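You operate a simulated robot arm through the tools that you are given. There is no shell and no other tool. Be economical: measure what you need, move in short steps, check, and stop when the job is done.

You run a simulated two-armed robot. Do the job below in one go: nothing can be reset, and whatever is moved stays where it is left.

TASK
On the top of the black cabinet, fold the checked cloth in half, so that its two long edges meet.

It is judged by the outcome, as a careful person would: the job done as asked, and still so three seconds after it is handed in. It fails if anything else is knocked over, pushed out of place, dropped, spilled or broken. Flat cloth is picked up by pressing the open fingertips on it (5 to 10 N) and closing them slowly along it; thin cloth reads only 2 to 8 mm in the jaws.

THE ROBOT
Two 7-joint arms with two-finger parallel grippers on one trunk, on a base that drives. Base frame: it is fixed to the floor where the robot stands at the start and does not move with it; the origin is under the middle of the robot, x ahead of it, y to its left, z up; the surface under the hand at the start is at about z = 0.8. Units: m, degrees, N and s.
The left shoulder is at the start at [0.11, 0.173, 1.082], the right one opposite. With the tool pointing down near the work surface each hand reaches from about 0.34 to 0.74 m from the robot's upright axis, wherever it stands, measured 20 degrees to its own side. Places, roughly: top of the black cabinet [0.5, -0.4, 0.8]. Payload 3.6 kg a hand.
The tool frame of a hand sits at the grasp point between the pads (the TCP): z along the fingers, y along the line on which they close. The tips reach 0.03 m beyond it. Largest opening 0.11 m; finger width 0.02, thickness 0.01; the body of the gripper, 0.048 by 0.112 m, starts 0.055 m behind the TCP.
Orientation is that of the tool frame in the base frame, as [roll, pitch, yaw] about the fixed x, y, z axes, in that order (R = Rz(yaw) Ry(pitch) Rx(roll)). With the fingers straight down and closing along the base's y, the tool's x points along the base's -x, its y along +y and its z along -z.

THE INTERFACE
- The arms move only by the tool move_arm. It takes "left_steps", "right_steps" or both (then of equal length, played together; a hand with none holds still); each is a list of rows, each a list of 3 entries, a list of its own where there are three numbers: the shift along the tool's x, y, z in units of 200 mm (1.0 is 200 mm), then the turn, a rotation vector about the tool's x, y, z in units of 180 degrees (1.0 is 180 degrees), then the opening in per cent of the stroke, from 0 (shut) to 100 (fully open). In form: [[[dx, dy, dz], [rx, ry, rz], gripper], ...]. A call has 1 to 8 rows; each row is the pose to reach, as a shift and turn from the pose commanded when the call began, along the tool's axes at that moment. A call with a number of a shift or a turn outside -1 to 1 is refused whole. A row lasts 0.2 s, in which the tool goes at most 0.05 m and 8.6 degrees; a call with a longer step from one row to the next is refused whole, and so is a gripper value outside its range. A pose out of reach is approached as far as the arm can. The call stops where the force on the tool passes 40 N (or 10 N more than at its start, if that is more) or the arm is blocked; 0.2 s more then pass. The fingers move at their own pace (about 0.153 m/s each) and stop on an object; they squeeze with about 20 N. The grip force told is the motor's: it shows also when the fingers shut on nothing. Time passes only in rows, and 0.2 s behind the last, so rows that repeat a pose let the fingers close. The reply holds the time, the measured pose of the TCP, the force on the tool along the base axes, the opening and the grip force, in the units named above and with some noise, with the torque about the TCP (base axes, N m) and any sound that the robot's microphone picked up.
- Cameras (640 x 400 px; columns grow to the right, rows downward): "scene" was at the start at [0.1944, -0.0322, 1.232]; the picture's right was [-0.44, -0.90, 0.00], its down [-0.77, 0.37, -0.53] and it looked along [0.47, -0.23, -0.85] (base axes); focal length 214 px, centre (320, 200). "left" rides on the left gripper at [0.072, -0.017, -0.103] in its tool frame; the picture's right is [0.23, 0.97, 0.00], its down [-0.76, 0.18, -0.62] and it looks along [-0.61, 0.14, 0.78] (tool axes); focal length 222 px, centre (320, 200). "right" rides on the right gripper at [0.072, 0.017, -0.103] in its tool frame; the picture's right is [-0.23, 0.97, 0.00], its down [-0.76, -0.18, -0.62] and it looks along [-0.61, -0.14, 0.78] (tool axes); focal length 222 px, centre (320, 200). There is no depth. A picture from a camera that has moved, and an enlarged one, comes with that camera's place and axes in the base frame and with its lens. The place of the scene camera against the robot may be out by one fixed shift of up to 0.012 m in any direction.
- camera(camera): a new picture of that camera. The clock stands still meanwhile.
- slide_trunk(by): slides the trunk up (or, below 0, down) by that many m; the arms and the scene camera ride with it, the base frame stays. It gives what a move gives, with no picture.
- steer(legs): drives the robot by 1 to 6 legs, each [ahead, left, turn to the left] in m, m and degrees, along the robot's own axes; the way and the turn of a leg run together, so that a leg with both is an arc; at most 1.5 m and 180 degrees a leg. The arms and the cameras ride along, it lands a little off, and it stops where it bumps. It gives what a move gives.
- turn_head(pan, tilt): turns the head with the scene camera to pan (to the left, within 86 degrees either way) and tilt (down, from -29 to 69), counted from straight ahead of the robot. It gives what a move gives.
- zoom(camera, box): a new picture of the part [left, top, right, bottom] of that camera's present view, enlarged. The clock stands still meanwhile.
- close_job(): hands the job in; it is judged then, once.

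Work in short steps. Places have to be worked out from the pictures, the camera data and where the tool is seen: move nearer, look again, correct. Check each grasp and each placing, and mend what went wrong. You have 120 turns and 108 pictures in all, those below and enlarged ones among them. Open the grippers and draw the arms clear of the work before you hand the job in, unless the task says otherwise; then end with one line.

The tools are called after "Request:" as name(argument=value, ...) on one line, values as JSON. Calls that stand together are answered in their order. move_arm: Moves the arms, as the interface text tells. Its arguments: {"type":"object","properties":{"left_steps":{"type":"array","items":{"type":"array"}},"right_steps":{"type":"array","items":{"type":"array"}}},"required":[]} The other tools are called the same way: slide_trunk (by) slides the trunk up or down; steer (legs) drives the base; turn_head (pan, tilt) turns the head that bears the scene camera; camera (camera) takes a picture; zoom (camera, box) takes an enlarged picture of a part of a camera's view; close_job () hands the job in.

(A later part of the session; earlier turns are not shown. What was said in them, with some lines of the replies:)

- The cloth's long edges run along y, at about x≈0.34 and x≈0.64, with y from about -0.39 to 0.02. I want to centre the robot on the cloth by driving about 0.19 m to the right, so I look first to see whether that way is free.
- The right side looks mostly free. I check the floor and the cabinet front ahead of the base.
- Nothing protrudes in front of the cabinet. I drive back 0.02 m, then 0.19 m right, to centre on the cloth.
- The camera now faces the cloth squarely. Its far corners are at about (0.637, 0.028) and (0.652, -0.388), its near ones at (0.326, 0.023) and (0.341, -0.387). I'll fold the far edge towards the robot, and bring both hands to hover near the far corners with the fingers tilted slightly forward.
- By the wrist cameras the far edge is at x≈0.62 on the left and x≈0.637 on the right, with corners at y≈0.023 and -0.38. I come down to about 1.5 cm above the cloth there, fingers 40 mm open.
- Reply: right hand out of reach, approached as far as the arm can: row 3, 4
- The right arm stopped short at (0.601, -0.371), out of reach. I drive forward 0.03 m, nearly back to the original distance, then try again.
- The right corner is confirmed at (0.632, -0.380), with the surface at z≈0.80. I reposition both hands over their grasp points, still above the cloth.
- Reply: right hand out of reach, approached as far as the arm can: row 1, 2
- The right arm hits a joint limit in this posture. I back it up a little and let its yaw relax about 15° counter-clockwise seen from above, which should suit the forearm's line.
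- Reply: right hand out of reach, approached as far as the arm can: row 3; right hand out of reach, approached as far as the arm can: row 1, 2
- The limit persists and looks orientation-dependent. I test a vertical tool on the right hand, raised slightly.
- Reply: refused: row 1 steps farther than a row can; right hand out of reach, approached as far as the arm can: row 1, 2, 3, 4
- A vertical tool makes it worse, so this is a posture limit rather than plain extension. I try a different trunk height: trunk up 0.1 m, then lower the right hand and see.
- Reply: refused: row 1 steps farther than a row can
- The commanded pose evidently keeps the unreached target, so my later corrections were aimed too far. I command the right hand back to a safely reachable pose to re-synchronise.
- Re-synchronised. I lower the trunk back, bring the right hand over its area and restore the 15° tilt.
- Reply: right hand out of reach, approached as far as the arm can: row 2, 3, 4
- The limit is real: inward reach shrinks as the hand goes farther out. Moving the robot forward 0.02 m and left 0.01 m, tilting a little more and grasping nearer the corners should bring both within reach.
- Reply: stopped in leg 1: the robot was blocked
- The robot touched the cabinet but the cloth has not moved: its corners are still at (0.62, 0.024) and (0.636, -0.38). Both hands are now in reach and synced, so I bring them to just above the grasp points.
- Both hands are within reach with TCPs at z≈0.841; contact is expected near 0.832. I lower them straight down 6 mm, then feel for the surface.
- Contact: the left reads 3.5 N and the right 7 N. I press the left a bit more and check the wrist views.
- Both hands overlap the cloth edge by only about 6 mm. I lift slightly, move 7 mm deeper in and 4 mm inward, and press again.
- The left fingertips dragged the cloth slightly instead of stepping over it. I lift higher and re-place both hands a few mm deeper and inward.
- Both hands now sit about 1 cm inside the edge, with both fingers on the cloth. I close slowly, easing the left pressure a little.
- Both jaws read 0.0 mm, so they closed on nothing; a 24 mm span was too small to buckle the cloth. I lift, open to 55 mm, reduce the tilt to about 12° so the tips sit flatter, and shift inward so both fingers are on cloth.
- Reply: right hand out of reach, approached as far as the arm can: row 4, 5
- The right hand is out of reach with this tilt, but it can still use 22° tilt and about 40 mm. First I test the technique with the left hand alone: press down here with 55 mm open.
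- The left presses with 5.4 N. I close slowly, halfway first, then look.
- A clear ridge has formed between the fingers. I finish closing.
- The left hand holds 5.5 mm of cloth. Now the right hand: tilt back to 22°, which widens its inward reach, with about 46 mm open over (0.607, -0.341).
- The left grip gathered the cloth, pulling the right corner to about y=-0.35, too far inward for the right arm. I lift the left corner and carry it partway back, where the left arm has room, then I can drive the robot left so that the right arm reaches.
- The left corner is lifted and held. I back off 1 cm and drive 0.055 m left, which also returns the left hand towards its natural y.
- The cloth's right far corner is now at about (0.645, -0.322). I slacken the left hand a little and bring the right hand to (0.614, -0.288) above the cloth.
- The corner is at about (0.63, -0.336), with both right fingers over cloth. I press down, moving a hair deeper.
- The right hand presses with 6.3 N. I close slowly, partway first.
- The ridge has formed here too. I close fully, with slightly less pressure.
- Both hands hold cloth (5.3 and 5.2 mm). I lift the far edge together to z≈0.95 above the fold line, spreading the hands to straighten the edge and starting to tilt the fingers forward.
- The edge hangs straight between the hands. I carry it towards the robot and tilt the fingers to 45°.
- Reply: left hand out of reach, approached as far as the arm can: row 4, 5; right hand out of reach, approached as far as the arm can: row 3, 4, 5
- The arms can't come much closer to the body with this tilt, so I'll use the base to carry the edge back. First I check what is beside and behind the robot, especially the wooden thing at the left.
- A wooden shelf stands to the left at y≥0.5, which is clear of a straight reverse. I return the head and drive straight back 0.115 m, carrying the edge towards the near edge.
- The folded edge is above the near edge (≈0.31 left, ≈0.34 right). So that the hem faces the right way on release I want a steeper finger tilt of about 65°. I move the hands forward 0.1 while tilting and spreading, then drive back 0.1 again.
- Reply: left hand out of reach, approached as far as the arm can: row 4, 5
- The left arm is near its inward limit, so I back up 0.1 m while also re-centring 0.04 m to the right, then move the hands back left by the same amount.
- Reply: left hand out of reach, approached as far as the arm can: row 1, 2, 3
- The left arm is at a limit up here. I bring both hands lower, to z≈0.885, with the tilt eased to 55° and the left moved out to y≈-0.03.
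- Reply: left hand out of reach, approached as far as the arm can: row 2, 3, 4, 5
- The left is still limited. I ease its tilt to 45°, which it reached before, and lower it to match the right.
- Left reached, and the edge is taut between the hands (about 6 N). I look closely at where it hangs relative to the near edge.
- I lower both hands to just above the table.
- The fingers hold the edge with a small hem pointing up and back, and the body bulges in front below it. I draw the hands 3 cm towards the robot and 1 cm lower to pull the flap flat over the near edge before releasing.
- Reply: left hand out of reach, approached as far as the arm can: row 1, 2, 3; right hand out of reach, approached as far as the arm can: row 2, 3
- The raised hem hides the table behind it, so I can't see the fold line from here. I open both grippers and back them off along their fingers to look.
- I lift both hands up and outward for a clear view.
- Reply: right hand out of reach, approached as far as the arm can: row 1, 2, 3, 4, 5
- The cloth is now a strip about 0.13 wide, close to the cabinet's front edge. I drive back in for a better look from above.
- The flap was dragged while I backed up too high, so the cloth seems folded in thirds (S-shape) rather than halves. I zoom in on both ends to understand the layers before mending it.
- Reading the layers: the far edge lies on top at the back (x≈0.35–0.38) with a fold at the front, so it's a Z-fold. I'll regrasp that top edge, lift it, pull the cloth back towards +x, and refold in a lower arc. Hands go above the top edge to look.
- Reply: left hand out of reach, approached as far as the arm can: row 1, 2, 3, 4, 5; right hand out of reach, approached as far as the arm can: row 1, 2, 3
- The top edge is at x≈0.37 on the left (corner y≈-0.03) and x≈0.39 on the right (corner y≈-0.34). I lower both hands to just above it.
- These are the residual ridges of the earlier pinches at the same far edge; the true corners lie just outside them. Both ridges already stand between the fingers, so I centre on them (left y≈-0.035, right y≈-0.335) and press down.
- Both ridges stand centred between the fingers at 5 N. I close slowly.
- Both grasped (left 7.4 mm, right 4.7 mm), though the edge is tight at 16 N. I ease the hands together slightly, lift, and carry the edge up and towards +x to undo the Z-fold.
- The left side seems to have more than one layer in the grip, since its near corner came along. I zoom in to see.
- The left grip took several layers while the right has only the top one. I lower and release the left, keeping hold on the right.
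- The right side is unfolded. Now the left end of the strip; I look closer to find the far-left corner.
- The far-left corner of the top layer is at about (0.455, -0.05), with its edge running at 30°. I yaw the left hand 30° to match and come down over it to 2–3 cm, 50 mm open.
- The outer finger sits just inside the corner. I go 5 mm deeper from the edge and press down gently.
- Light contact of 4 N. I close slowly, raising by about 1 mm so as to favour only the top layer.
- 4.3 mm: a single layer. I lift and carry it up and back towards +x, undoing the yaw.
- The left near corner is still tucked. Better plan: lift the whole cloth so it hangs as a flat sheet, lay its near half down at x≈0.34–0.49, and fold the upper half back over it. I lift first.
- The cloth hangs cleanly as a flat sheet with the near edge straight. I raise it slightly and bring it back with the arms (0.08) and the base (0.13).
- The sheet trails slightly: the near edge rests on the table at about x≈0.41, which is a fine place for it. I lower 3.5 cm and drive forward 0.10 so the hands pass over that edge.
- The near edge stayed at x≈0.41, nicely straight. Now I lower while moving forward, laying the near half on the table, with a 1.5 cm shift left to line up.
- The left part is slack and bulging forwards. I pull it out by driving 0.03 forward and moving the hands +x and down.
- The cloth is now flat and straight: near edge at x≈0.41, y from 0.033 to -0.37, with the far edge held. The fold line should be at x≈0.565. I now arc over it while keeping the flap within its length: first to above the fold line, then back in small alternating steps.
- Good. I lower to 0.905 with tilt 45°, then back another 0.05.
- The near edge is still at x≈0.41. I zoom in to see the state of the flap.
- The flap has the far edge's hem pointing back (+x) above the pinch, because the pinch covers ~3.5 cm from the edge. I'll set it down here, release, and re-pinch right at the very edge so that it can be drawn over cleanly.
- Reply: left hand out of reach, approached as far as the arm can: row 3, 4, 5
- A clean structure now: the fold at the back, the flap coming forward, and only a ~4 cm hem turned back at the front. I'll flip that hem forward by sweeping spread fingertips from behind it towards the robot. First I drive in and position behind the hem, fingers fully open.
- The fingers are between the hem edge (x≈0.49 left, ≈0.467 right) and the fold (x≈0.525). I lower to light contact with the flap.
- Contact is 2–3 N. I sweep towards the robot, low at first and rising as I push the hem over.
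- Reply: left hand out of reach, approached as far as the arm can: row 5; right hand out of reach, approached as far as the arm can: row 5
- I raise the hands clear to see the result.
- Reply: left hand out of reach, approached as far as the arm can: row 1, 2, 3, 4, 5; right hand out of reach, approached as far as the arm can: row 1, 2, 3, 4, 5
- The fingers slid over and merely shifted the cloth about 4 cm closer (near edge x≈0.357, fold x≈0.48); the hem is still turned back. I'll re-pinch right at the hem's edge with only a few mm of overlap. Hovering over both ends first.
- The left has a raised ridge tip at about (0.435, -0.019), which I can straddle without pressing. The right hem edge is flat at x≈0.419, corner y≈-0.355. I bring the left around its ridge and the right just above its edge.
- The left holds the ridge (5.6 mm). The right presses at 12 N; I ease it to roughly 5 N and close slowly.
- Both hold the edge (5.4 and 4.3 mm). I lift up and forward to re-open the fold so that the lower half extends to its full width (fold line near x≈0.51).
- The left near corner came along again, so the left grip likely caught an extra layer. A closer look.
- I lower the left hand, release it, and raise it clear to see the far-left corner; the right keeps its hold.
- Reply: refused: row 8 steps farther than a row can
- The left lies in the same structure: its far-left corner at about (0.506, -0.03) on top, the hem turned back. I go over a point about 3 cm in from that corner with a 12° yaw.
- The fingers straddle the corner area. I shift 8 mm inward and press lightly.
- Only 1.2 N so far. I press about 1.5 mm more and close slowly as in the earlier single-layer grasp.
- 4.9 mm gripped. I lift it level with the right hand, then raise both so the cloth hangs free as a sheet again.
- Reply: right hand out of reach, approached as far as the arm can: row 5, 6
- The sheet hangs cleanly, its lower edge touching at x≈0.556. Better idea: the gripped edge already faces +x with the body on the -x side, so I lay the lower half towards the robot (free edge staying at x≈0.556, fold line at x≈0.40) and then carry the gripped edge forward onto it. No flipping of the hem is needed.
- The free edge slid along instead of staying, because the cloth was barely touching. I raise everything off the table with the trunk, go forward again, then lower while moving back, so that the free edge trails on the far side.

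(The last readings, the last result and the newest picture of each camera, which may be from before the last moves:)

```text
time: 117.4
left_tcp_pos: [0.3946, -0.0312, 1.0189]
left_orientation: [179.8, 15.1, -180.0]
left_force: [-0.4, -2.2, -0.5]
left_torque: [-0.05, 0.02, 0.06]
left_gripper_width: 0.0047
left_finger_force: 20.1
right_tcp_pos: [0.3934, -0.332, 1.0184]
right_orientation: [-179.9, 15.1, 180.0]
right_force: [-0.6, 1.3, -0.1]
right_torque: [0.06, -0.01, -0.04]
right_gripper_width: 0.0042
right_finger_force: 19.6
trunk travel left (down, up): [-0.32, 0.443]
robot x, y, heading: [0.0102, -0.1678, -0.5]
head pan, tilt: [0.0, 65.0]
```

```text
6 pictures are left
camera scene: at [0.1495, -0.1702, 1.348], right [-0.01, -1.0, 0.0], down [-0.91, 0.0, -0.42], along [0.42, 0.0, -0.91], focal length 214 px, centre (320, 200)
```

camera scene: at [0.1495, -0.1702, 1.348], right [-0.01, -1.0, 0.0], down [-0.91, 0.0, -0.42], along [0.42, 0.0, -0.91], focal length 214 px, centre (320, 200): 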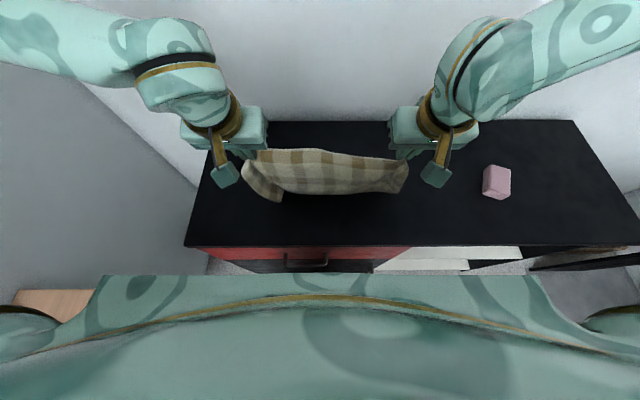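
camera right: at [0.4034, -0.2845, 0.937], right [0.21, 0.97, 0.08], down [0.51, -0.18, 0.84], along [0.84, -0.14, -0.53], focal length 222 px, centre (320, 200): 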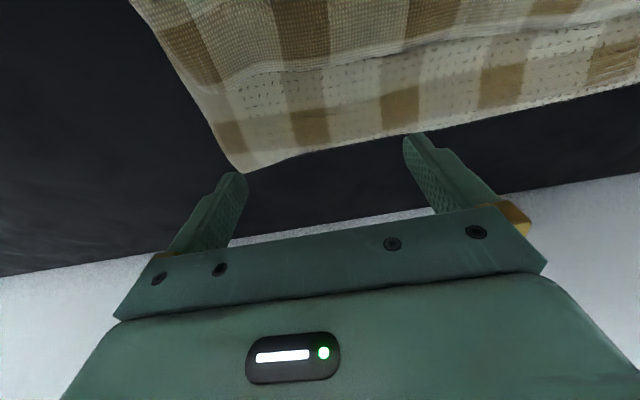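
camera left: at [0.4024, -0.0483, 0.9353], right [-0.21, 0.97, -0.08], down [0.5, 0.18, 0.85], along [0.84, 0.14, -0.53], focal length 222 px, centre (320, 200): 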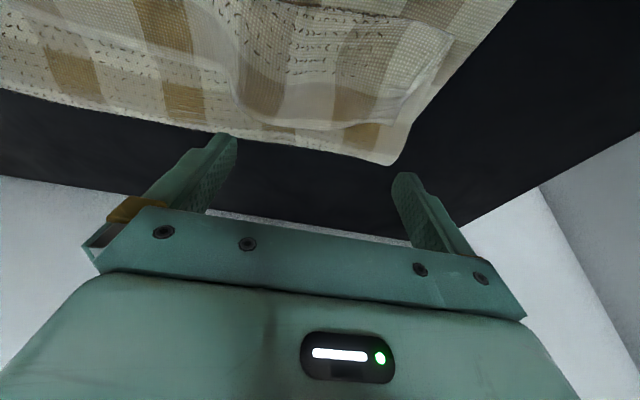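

The sheet now trails behind the hands with the bend at x≈0.41. I back up, lower, and back up a little more to lay the lower half flat.

Request:
steer(legs=[[-0.05, 0, 0]])

Request:
move_arm(left_steps=[[[0.036, 0, 0.133], [0, 0, 0], 0], [[0.071, 0, 0.266], [0, 0, 0], 0], [[0.071, 0, 0.266], [0, 0, 0], 0]], right_steps=[[[0.036, 0, 0.133], [0, 0, 0], 0], [[0.071, 0, 0.266], [0, 0, 0], 0], [[0.071, 0, 0.266], [0, 0, 0], 0]])

Request:
steer(legs=[[-0.035, 0, 0]])

Request:
camera(camera="scene")

```text
time: 118.3
left_tcp_pos: [0.3433, -0.0312, 1.0195]
left_orientation: [179.9, 15.2, 179.9]
left_force: [-1.0, -1.8, 0.7]
left_torque: [-0.06, -0.03, 0.04]
left_gripper_width: 0.0046
left_finger_force: 19.3
right_tcp_pos: [0.3427, -0.3326, 1.0194]
right_orientation: [180.0, 15.3, 180.0]
right_force: [0.1, 1.3, 0.0]
right_torque: [0.07, -0.03, -0.01]
right_gripper_width: 0.0044
right_finger_force: 19.8
trunk travel left (down, up): [-0.32, 0.443]
robot x, y, heading: [-0.0378, -0.1686, -0.3]
head pan, tilt: [0.0, 65.0]
```

```text
time: 119.1
left_tcp_pos: [0.3448, -0.0322, 0.9651]
left_orientation: [179.9, 15.1, 179.8]
left_force: [0.7, -0.9, -0.5]
left_torque: [-0.03, 0.03, 0.04]
left_gripper_width: 0.0048
left_finger_force: 19.9
right_tcp_pos: [0.3453, -0.3332, 0.9622]
right_orientation: [-180.0, 15.1, 180.0]
right_force: [-0.5, 0.9, -0.7]
right_torque: [0.05, 0.03, 0.01]
right_gripper_width: 0.0045
right_finger_force: 19.7
trunk travel left (down, up): [-0.32, 0.443]
robot x, y, heading: [-0.0377, -0.1673, -0.4]
head pan, tilt: [0.0, 65.0]
```

```text
time: 120.0
left_tcp_pos: [0.3097, -0.0319, 0.9658]
left_orientation: [179.9, 15.1, 179.8]
left_force: [-0.5, -0.5, -0.1]
left_torque: [-0.04, -0.04, 0.05]
left_gripper_width: 0.0046
left_finger_force: 19.6
right_tcp_pos: [0.3086, -0.3331, 0.9633]
right_orientation: [180.0, 15.1, 179.9]
right_force: [-0.8, 1.7, 0.4]
right_torque: [0.07, -0.03, -0.01]
right_gripper_width: 0.0043
right_finger_force: 19.3
trunk travel left (down, up): [-0.32, 0.443]
robot x, y, heading: [-0.0733, -0.1663, -0.5]
head pan, tilt: [0.0, 65.0]
```

```text
5 pictures are left
camera scene: at [0.0621, -0.1699, 1.3482], right [-0.01, -1.0, 0.0], down [-0.91, 0.01, -0.42], along [0.42, 0.0, -0.91], focal length 214 px, centre (320, 200)
```

scene: 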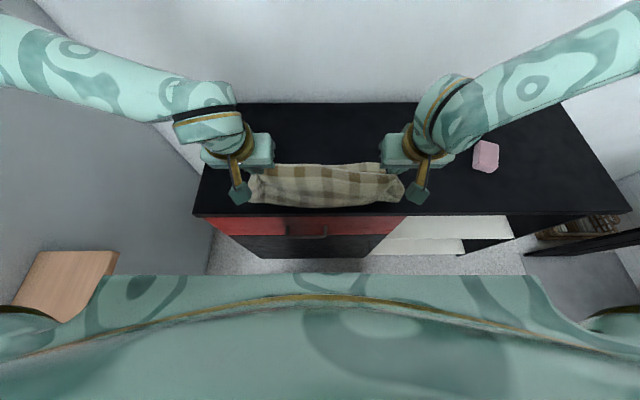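

The lower half now lies behind, from a bend at x≈0.28 to a free edge near x≈0.43. I carry the gripped edge forward and down onto it.

Request:
move_arm(left_steps=[[[-0.09, 0, 0.1], [0, 0, 0], 0], [[-0.179, 0, 0.203], [0, 0, 0], 0], [[-0.24, 0, 0.32], [0, 0, 0], 0], [[-0.296, 0, 0.442], [0, 0, 0], 0], [[-0.299, 0, 0.624], [0, 0, 0], 0], [[-0.299, 0, 0.624], [0, 0, 0], 0]], right_steps=[[[-0.09, 0, 0.1], [0, 0, 0], 0], [[-0.179, 0, 0.203], [0, 0, 0], 0], [[-0.24, 0, 0.32], [0, 0, 0], 0], [[-0.296, 0, 0.442], [0, 0, 0], 0], [[-0.299, 0, 0.624], [0, 0, 0], 0], [[-0.299, 0, 0.624], [0, 0, 0], 0]])

Request:
zoom(camera="scene", box=[190, 100, 450, 250])

```text
time: 121.4
left_tcp_pos: [0.4009, -0.0338, 0.8613]
left_orientation: [180.0, 15.1, 179.6]
left_force: [-1.8, -23.6, 1.8]
left_torque: [-0.74, 0.05, -0.44]
left_gripper_width: 0.0059
left_finger_force: 20.5
right_tcp_pos: [0.39, -0.3627, 0.8855]
right_orientation: [179.7, 15.0, 180.0]
right_force: [1.8, 23.7, -2.3]
right_torque: [0.79, -0.1, -0.14]
right_gripper_width: 0.0105
right_finger_force: 20.2
right hand out of reach, approached as far as the arm can: row 4, 5, 6
trunk travel left (down, up): [-0.32, 0.443]
robot x, y, heading: [-0.0702, -0.1668, -0.6]
head pan, tilt: [0.0, 65.0]
```

```text
2.46 times, centred on (320, 175) of scene
camera zoom: at [0.0638, -0.1698, 1.3481], right [-0.01, -1.0, 0.0], down [-0.91, 0.01, -0.42], along [0.42, 0.0, -0.91], focal length 528 px, centre (320, 262)
```

zoom: 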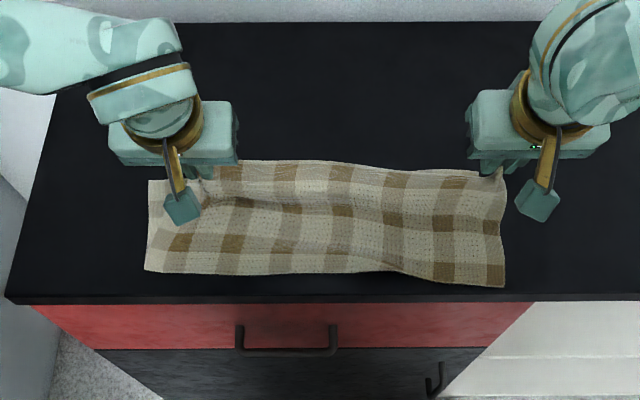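

That gives a proper half fold. The right hand drifted outward (out of reach with the trunk raised) and stretches the edge at 24 N. I lower the trunk 2 cm and bring the right hand back in and down.

Request:
slide_trunk(by=-0.02)

Request:
move_arm(right_steps=[[[0.02, 0.07, 0], [0, 0, 0], 0], [[0.04, 0.14, 0.05], [0, 0, 0], 0], [[0.04, 0.14, 0.1], [0, 0, 0], 0]])

```text
time: 122.0
left_tcp_pos: [0.4005, -0.0317, 0.841]
left_orientation: [179.9, 15.1, 180.0]
left_force: [-2.6, -24.2, 3.2]
left_torque: [-0.69, 0.06, -0.43]
left_gripper_width: 0.0057
left_finger_force: 19.9
right_tcp_pos: [0.3874, -0.3611, 0.8657]
right_orientation: [179.9, 15.1, 179.8]
right_force: [3.0, 24.2, -1.8]
right_torque: [0.78, -0.11, -0.13]
right_gripper_width: 0.0104
right_finger_force: 20.3
trunk travel left (down, up): [-0.3, 0.463]
robot x, y, heading: [-0.0748, -0.168, -0.4]
head pan, tilt: [0.0, 65.0]
```

```text
time: 122.8
left_tcp_pos: [0.4014, -0.0316, 0.8401]
left_orientation: [179.9, 14.9, 179.9]
left_force: [-2.4, -16.4, 3.9]
left_torque: [-0.49, 0.05, -0.31]
left_gripper_width: 0.0051
left_finger_force: 20.3
right_tcp_pos: [0.3805, -0.3519, 0.8649]
right_orientation: [179.9, 15.1, 180.0]
right_force: [2.6, 17.0, -1.9]
right_torque: [0.58, -0.07, -0.12]
right_gripper_width: 0.0082
right_finger_force: 20.3
right hand out of reach, approached as far as the arm can: row 1, 2, 3
trunk travel left (down, up): [-0.3, 0.463]
robot x, y, heading: [-0.069, -0.1682, -0.3]
head pan, tilt: [0.0, 65.0]
```

I relax the rest of the tension by easing the left hand inward, then open both and lift straight off.

Request:
move_arm(left_steps=[[[0, -0.04, 0], [0, 0, 0], 0], [[0, -0.075, 0], [0, 0, 0], 0], [[0, -0.075, 0], [0, 0, 0], 0]])

Request:
move_arm(left_steps=[[[0, 0, 0], [0, 0, 0], 10], [[0, 0, 0], [0, 0, 0], 25], [[0, 0, 0], [0, 0, 0], 40], [[-0.03, 0, -0.1], [0, 0, 0], 40], [[-0.08, 0, -0.3], [0, 0, 0], 40], [[-0.13, 0.1, -0.5], [0, 0, 0], 40], [[-0.15, 0.25, -0.6], [0, 0, 0], 40], [[-0.15, 0.45, -0.65], [0, 0, 0], 40]], right_steps=[[[0, 0, 0], [0, 0, 0], 10], [[0, 0, 0], [0, 0, 0], 25], [[0, 0, 0], [0, 0, 0], 40], [[-0.03, 0, -0.1], [0, 0, 0], 40], [[-0.08, 0, -0.3], [0, 0, 0], 40], [[-0.13, -0.1, -0.5], [0, 0, 0], 40], [[-0.15, -0.25, -0.6], [0, 0, 0], 40], [[-0.15, -0.45, -0.65], [0, 0, 0], 40]])

Request:
zoom(camera="scene", box=[220, 130, 430, 240])

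```text
time: 123.7
left_tcp_pos: [0.4015, -0.0464, 0.8392]
left_orientation: [179.8, 15.1, -180.0]
left_force: [0.3, -2.5, 3.7]
left_torque: [-0.07, 0.02, -0.03]
left_gripper_width: 0.0045
left_finger_force: 19.9
right_tcp_pos: [0.3816, -0.3537, 0.865]
right_orientation: [-179.8, 15.0, -180.0]
right_force: [0.0, 2.4, -0.3]
right_torque: [0.13, -0.04, -0.02]
right_gripper_width: 0.0069
right_finger_force: 19.5
trunk travel left (down, up): [-0.3, 0.463]
robot x, y, heading: [-0.0725, -0.1641, -0.4]
head pan, tilt: [0.0, 65.0]
```

```text
time: 125.5
left_tcp_pos: [0.3983, 0.0456, 0.9743]
left_orientation: [179.9, 15.0, 179.8]
left_force: [0.2, 0.2, 0.0]
left_torque: [-0.05, 0.0, -0.03]
left_gripper_width: 0.044
left_finger_force: 0.0
right_tcp_pos: [0.3718, -0.4448, 0.9978]
right_orientation: [179.9, 15.1, 179.9]
right_force: [-1.0, 0.0, 0.2]
right_torque: [0.01, -0.01, 0.02]
right_gripper_width: 0.0443
right_finger_force: 0.0
trunk travel left (down, up): [-0.3, 0.463]
robot x, y, heading: [-0.0717, -0.1649, -0.7]
head pan, tilt: [0.0, 65.0]
```

```text
3.05 times, centred on (325, 185) of scene
camera zoom: at [0.071, -0.1695, 1.3277], right [-0.01, -1.0, 0.0], down [-0.91, 0.01, -0.42], along [0.42, 0.0, -0.91], focal length 654 px, centre (305, 246)
```

zoom: 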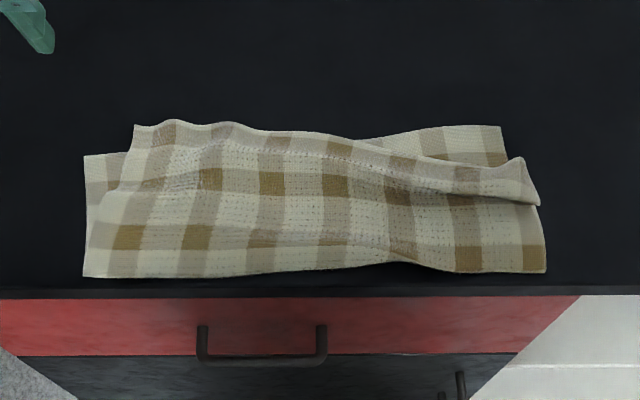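

Nearly there: the fold is at the front and the flap on top, but the right corner lags (≈(0.372, -0.36), should be ≈(0.43, -0.357)) and the left overshoots ((0.42, -0.01), should be ≈(0.395, 0.037)). I lower the trunk for reach and straddle the raised ridge at the right corner.

Request:
slide_trunk(by=-0.09)

Request:
move_arm(right_steps=[[[-0.02, 0.16, -0.03], [0, 0, 0], 45], [[-0.035, 0.32, -0.02], [0, 0, 0], 45], [[-0.048, 0.455, 0.013], [0, 0, 0], 45], [[-0.015, 0.455, 0.14], [0, 0, 0], 45], [[0.022, 0.455, 0.28], [0, 0, 0], 45]])

Request:
zoom(camera="right", box=[120, 0, 520, 250])

```text
time: 126.7
left_tcp_pos: [0.3952, 0.042, 0.8835]
left_orientation: [179.9, 15.1, 179.9]
left_force: [-0.6, -0.1, 0.5]
left_torque: [0.02, -0.05, 0.0]
left_gripper_width: 0.0441
left_finger_force: 0.1
right_tcp_pos: [0.3734, -0.443, 0.9085]
right_orientation: [-180.0, 15.1, -180.0]
right_force: [0.3, 0.1, 0.1]
right_torque: [0.0, -0.02, 0.03]
right_gripper_width: 0.0438
right_finger_force: 0.1
trunk travel left (down, up): [-0.21, 0.553]
robot x, y, heading: [-0.0745, -0.1674, -0.4]
head pan, tilt: [0.0, 65.0]
```

```text
time: 127.9
left_tcp_pos: [0.3971, 0.0421, 0.8815]
left_orientation: [179.9, 15.0, 180.0]
left_force: [-0.6, -0.6, -0.3]
left_torque: [-0.02, 0.02, 0.01]
left_gripper_width: 0.044
left_finger_force: 0.0
right_tcp_pos: [0.3852, -0.3525, 0.8512]
right_orientation: [179.9, 15.1, 180.0]
right_force: [-0.1, -0.1, 0.8]
right_torque: [0.0, 0.05, 0.0]
right_gripper_width: 0.0494
right_finger_force: 0.0
trunk travel left (down, up): [-0.21, 0.553]
robot x, y, heading: [-0.072, -0.1657, -0.5]
head pan, tilt: [0.0, 65.0]
```

```text
1.60 times, centred on (320, 125) of right
camera zoom: at [0.2874, -0.3361, 0.932], right [0.22, 0.97, 0.06], down [0.57, -0.18, 0.8], along [0.79, -0.14, -0.6], focal length 355 px, centre (320, 320)
```

zoom: 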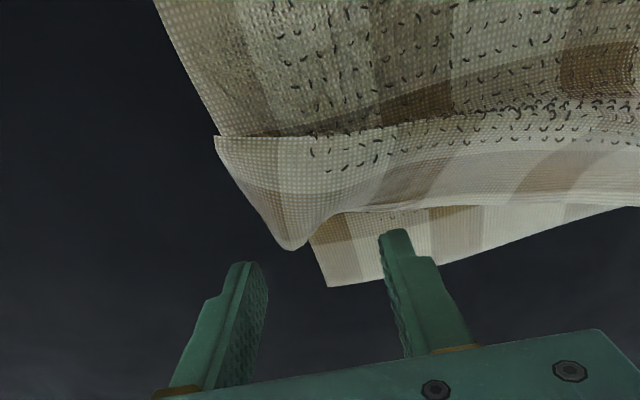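

The ridge tip is at about (0.379, -0.362), just behind the fingers. I move 1.3 cm back and 0.8 cm outward to surround it, then close without pressing.

Request:
move_arm(right_steps=[[[0.034, -0.04, 0.0], [0, 0, 0], 45], [[0.075, -0.04, 0.006], [0, 0, 0], 45], [[0.075, -0.04, 0.006], [0, 0, 0], 33], [[0.075, -0.04, 0.006], [0, 0, 0], 22], [[0.075, -0.04, 0.006], [0, 0, 0], 11], [[0.075, -0.04, 0.006], [0, 0, 0], 0], [[0.075, -0.04, 0.006], [0, 0, 0], 0]])

```text
time: 129.5
left_tcp_pos: [0.3965, 0.0432, 0.8829]
left_orientation: [180.0, 15.0, 180.0]
left_force: [-0.1, 0.4, 0.4]
left_torque: [-0.01, -0.02, 0.01]
left_gripper_width: 0.0441
left_finger_force: 0.0
right_tcp_pos: [0.3707, -0.3613, 0.8485]
right_orientation: [-179.9, 15.0, 180.0]
right_force: [0.5, 0.1, 0.4]
right_torque: [-0.03, 0.03, 0.02]
right_gripper_width: 0.0034
right_finger_force: 20.1
trunk travel left (down, up): [-0.21, 0.553]
robot x, y, heading: [-0.0731, -0.1663, -0.3]
head pan, tilt: [0.0, 65.0]
```

Gripped (3.4 mm). I carry the right corner up, forward 5 cm and inward 2.8 cm, and hold it there just above the table; meanwhile the left hand hovers over its ridge.

Request:
move_arm(right_steps=[[[-0.026, 0, -0.1], [0, 0, 0], 0], [[-0.052, 0.02, -0.193], [0, 0, 0], 0], [[-0.17, 0.08, -0.16], [0, 0, 0], 0], [[-0.294, 0.14, -0.128], [0, 0, 0], 0], [[-0.255, 0.14, 0.02], [0, 0, 0], 0], [[-0.255, 0.14, 0.02], [0, 0, 0], 0]], left_steps=[[[0, -0.1, -0.03], [0, 0, 0], 45], [[-0.01, -0.2, -0.03], [0, 0, 0], 45], [[-0.02, -0.3, 0], [0, 0, 0], 45], [[-0.03, -0.4, 0.03], [0, 0, 0], 45], [[-0.03, -0.42, 0.08], [0, 0, 0], 45], [[-0.03, -0.42, 0.08], [0, 0, 0], 45]])

Request:
zoom(camera="left", box=[120, 0, 520, 250])

```text
time: 130.9
left_tcp_pos: [0.4059, -0.0413, 0.8679]
left_orientation: [-179.9, 15.0, 179.9]
left_force: [0.3, -0.3, -0.1]
left_torque: [-0.01, -0.03, 0.02]
left_gripper_width: 0.0496
left_finger_force: 0.1
right_tcp_pos: [0.4196, -0.3331, 0.8572]
right_orientation: [-179.9, 15.0, 180.0]
right_force: [0.7, -0.8, -0.3]
right_torque: [-0.03, 0.0, 0.0]
right_gripper_width: 0.0031
right_finger_force: 20.5
trunk travel left (down, up): [-0.21, 0.553]
robot x, y, heading: [-0.0715, -0.1613, -0.7]
head pan, tilt: [0.0, 65.0]
```

```text
1.60 times, centred on (320, 125) of left
camera zoom: at [0.3092, -0.0582, 0.9493], right [-0.22, 0.97, -0.06], down [0.57, 0.18, 0.8], along [0.79, 0.14, -0.6], focal length 355 px, centre (320, 320)
```

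zoom: 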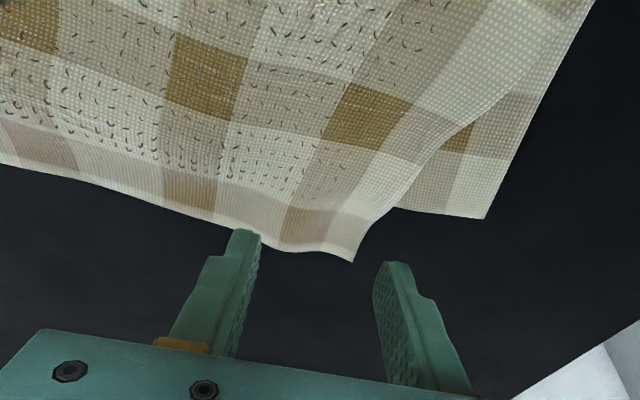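

The flap's left corner at (0.437, -0.022) overhangs the lower edge (its corner at (0.398, 0.034)), so beneath the fingers there is only the flap. I press there and pinch slowly.

Request:
move_arm(left_steps=[[[-0.02, -0.07, 0.05], [0, 0, 0], 45], [[-0.02, -0.07, 0.13], [0, 0, 0], 45], [[-0.02, -0.07, 0.172], [0, 0, 0], 45], [[-0.02, -0.07, 0.18], [0, 0, 0], 45]])

```text
time: 131.9
left_tcp_pos: [0.4184, -0.0551, 0.8356]
left_orientation: [179.8, 15.2, 179.9]
left_force: [-1.3, 1.2, 3.3]
left_torque: [-0.02, 0.05, 0.01]
left_gripper_width: 0.0494
left_finger_force: 0.1
right_tcp_pos: [0.42, -0.3326, 0.8572]
right_orientation: [-180.0, 15.1, 180.0]
right_force: [-0.2, 0.9, -0.1]
right_torque: [0.01, 0.01, 0.01]
right_gripper_width: 0.0036
right_finger_force: 20.0
trunk travel left (down, up): [-0.21, 0.553]
robot x, y, heading: [-0.0721, -0.1675, -0.3]
head pan, tilt: [0.0, 65.0]
```

Contact at 3.3 N. I press slightly more and close slowly.

Request:
move_arm(left_steps=[[[0.001, 0, 0.006], [0, 0, 0], 45], [[0.001, 0, 0.006], [0, 0, 0], 39], [[0.001, 0, 0.006], [0, 0, 0], 33], [[0.001, 0, 0.006], [0, 0, 0], 27], [[0.001, 0, 0.006], [0, 0, 0], 20], [[0.001, 0, 0.006], [0, 0, 0], 13], [[0.001, 0, 0.004], [0, 0, 0], 6], [[0.001, 0, 0.004], [0, 0, 0], 0]])

```text
time: 133.7
left_tcp_pos: [0.4184, -0.056, 0.8339]
left_orientation: [179.9, 14.9, 180.0]
left_force: [0.2, 0.2, 9.4]
left_torque: [-0.02, 0.04, -0.01]
left_gripper_width: 0.005
left_finger_force: 20.0
right_tcp_pos: [0.4212, -0.3329, 0.8578]
right_orientation: [179.9, 15.1, 179.9]
right_force: [-0.5, -0.1, -0.5]
right_torque: [-0.03, -0.01, 0.02]
right_gripper_width: 0.0037
right_finger_force: 20.1
trunk travel left (down, up): [-0.21, 0.553]
robot x, y, heading: [-0.0739, -0.1677, -0.4]
head pan, tilt: [0.0, 65.0]
```

5.0 mm gripped. I lift the left corner, move it back 3.4 cm and outward 3 cm to lie over the lower corner, and lower both hands.

Request:
move_arm(left_steps=[[[-0.039, 0, -0.145], [0, 0, 0], 0], [[0.04, 0.07, -0.165], [0, 0, 0], 0], [[0.125, 0.155, -0.189], [0, 0, 0], 0], [[0.151, 0.155, -0.09], [0, 0, 0], 0], [[0.151, 0.155, -0.09], [0, 0, 0], 0]], right_steps=[[[0, 0, 0], [0, 0, 0], 0], [[0, 0, 0], [0, 0, 0], 0], [[0, 0, 0], [0, 0, 0], 0], [[0.014, 0, 0.05], [0, 0, 0], 0], [[0.014, 0, 0.05], [0, 0, 0], 0]])

```text
time: 134.9
left_tcp_pos: [0.3853, -0.0249, 0.8449]
left_orientation: [179.9, 15.1, 179.8]
left_force: [0.6, -4.9, -0.9]
left_torque: [-0.17, 0.02, -0.01]
left_gripper_width: 0.0048
left_finger_force: 19.8
right_tcp_pos: [0.4197, -0.3326, 0.8468]
right_orientation: [-180.0, 15.1, 180.0]
right_force: [-1.2, 5.1, 4.5]
right_torque: [0.19, -0.01, -0.04]
right_gripper_width: 0.0036
right_finger_force: 20.1
trunk travel left (down, up): [-0.21, 0.553]
robot x, y, heading: [-0.076, -0.1658, -0.7]
head pan, tilt: [0.0, 65.0]
```

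The edge is straight under about 5 N of tension. I lower the last few mm, release both and lift straight up, clear to the sides.

Request:
move_arm(left_steps=[[[0.006, -0.01, 0.024], [0, 0, 0], 0], [[0.006, -0.015, 0.024], [0, 0, 0], 0], [[0.006, -0.015, 0.024], [0, 0, 0], 15], [[0.006, -0.015, 0.024], [0, 0, 0], 32], [[0.006, -0.015, 0.024], [0, 0, 0], 45], [[-0.03, -0.015, -0.11], [0, 0, 0], 45], [[-0.08, -0.015, -0.3], [0, 0, 0], 45], [[-0.13, 0.05, -0.5], [0, 0, 0], 45]], right_steps=[[[0.003, 0, 0.01], [0, 0, 0], 0], [[0.003, 0, 0.01], [0, 0, 0], 0], [[0.003, 0, 0.01], [0, 0, 0], 15], [[0.003, 0, 0.01], [0, 0, 0], 32], [[0.003, 0, 0.01], [0, 0, 0], 45], [[-0.03, 0, -0.11], [0, 0, 0], 45], [[-0.08, 0, -0.3], [0, 0, 0], 45], [[-0.13, -0.05, -0.5], [0, 0, 0], 45]])

Request:
move_arm(left_steps=[[[-0.03, 0.15, -0.1], [0, 0, 0], 45], [[-0.05, 0.35, -0.2], [0, 0, 0], 45], [[-0.08, 0.55, -0.3], [0, 0, 0], 45], [[-0.08, 0.75, -0.3], [0, 0, 0], 45]], right_steps=[[[-0.03, -0.15, -0.1], [0, 0, 0], 45], [[-0.05, -0.35, -0.2], [0, 0, 0], 45], [[-0.08, -0.55, -0.3], [0, 0, 0], 45], [[-0.08, -0.75, -0.3], [0, 0, 0], 45]])

Request:
zoom(camera="scene", box=[220, 110, 430, 240])

```text
time: 136.7
left_tcp_pos: [0.3809, -0.0137, 0.9473]
left_orientation: [179.9, 15.1, 179.8]
left_force: [0.1, -0.1, 0.1]
left_torque: [0.0, -0.06, 0.02]
left_gripper_width: 0.0495
left_finger_force: 0.2
right_tcp_pos: [0.4209, -0.3421, 0.9498]
right_orientation: [180.0, 15.1, -179.9]
right_force: [0.1, 0.1, -0.2]
right_torque: [0.03, -0.04, 0.02]
right_gripper_width: 0.0493
right_finger_force: 0.1
trunk travel left (down, up): [-0.21, 0.553]
robot x, y, heading: [-0.0682, -0.1669, -0.6]
head pan, tilt: [0.0, 65.0]
```

```text
time: 137.7
left_tcp_pos: [0.3826, 0.1355, 1.0121]
left_orientation: [179.9, 15.0, 179.8]
left_force: [-0.4, -0.1, -0.1]
left_torque: [0.0, 0.01, -0.01]
left_gripper_width: 0.0494
left_finger_force: 0.0
right_tcp_pos: [0.4186, -0.4902, 1.0114]
right_orientation: [-179.9, 15.1, 180.0]
right_force: [0.0, -0.2, 1.1]
right_torque: [-0.03, 0.03, -0.02]
right_gripper_width: 0.0495
right_finger_force: 0.1
trunk travel left (down, up): [-0.21, 0.553]
robot x, y, heading: [-0.0715, -0.1654, -0.3]
head pan, tilt: [0.0, 65.0]
```

```text
3.05 times, centred on (325, 175) of scene
camera zoom: at [0.1151, -0.1701, 1.2347], right [-0.01, -1.0, 0.0], down [-0.91, 0.01, -0.42], along [0.42, 0.0, -0.91], focal length 654 px, centre (305, 276)
```

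zoom: 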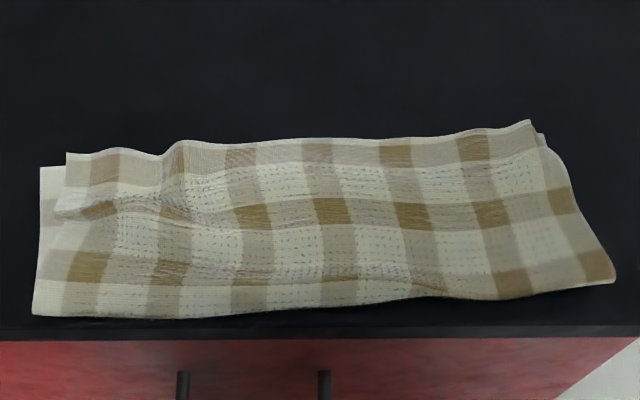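

The cloth is now folded in half: the fold runs along the front and the two long edges meet at the back to within about 1–2 cm. Grippers are open and clear, and everything else I could see is in place, so I hand it in.

Request:
close_job()

```text
The job is handed in.
```

I folded the checked cloth in half on the cabinet top. In the last picture its two long edges met to within about 1 cm along most of their length. The left corner is about 2 cm off along the edge, and a few wrinkles remain. The cloth now lies a little closer to the cabinet's front than where it began. The base bumped the cabinet once while driving in, but nothing shifted.
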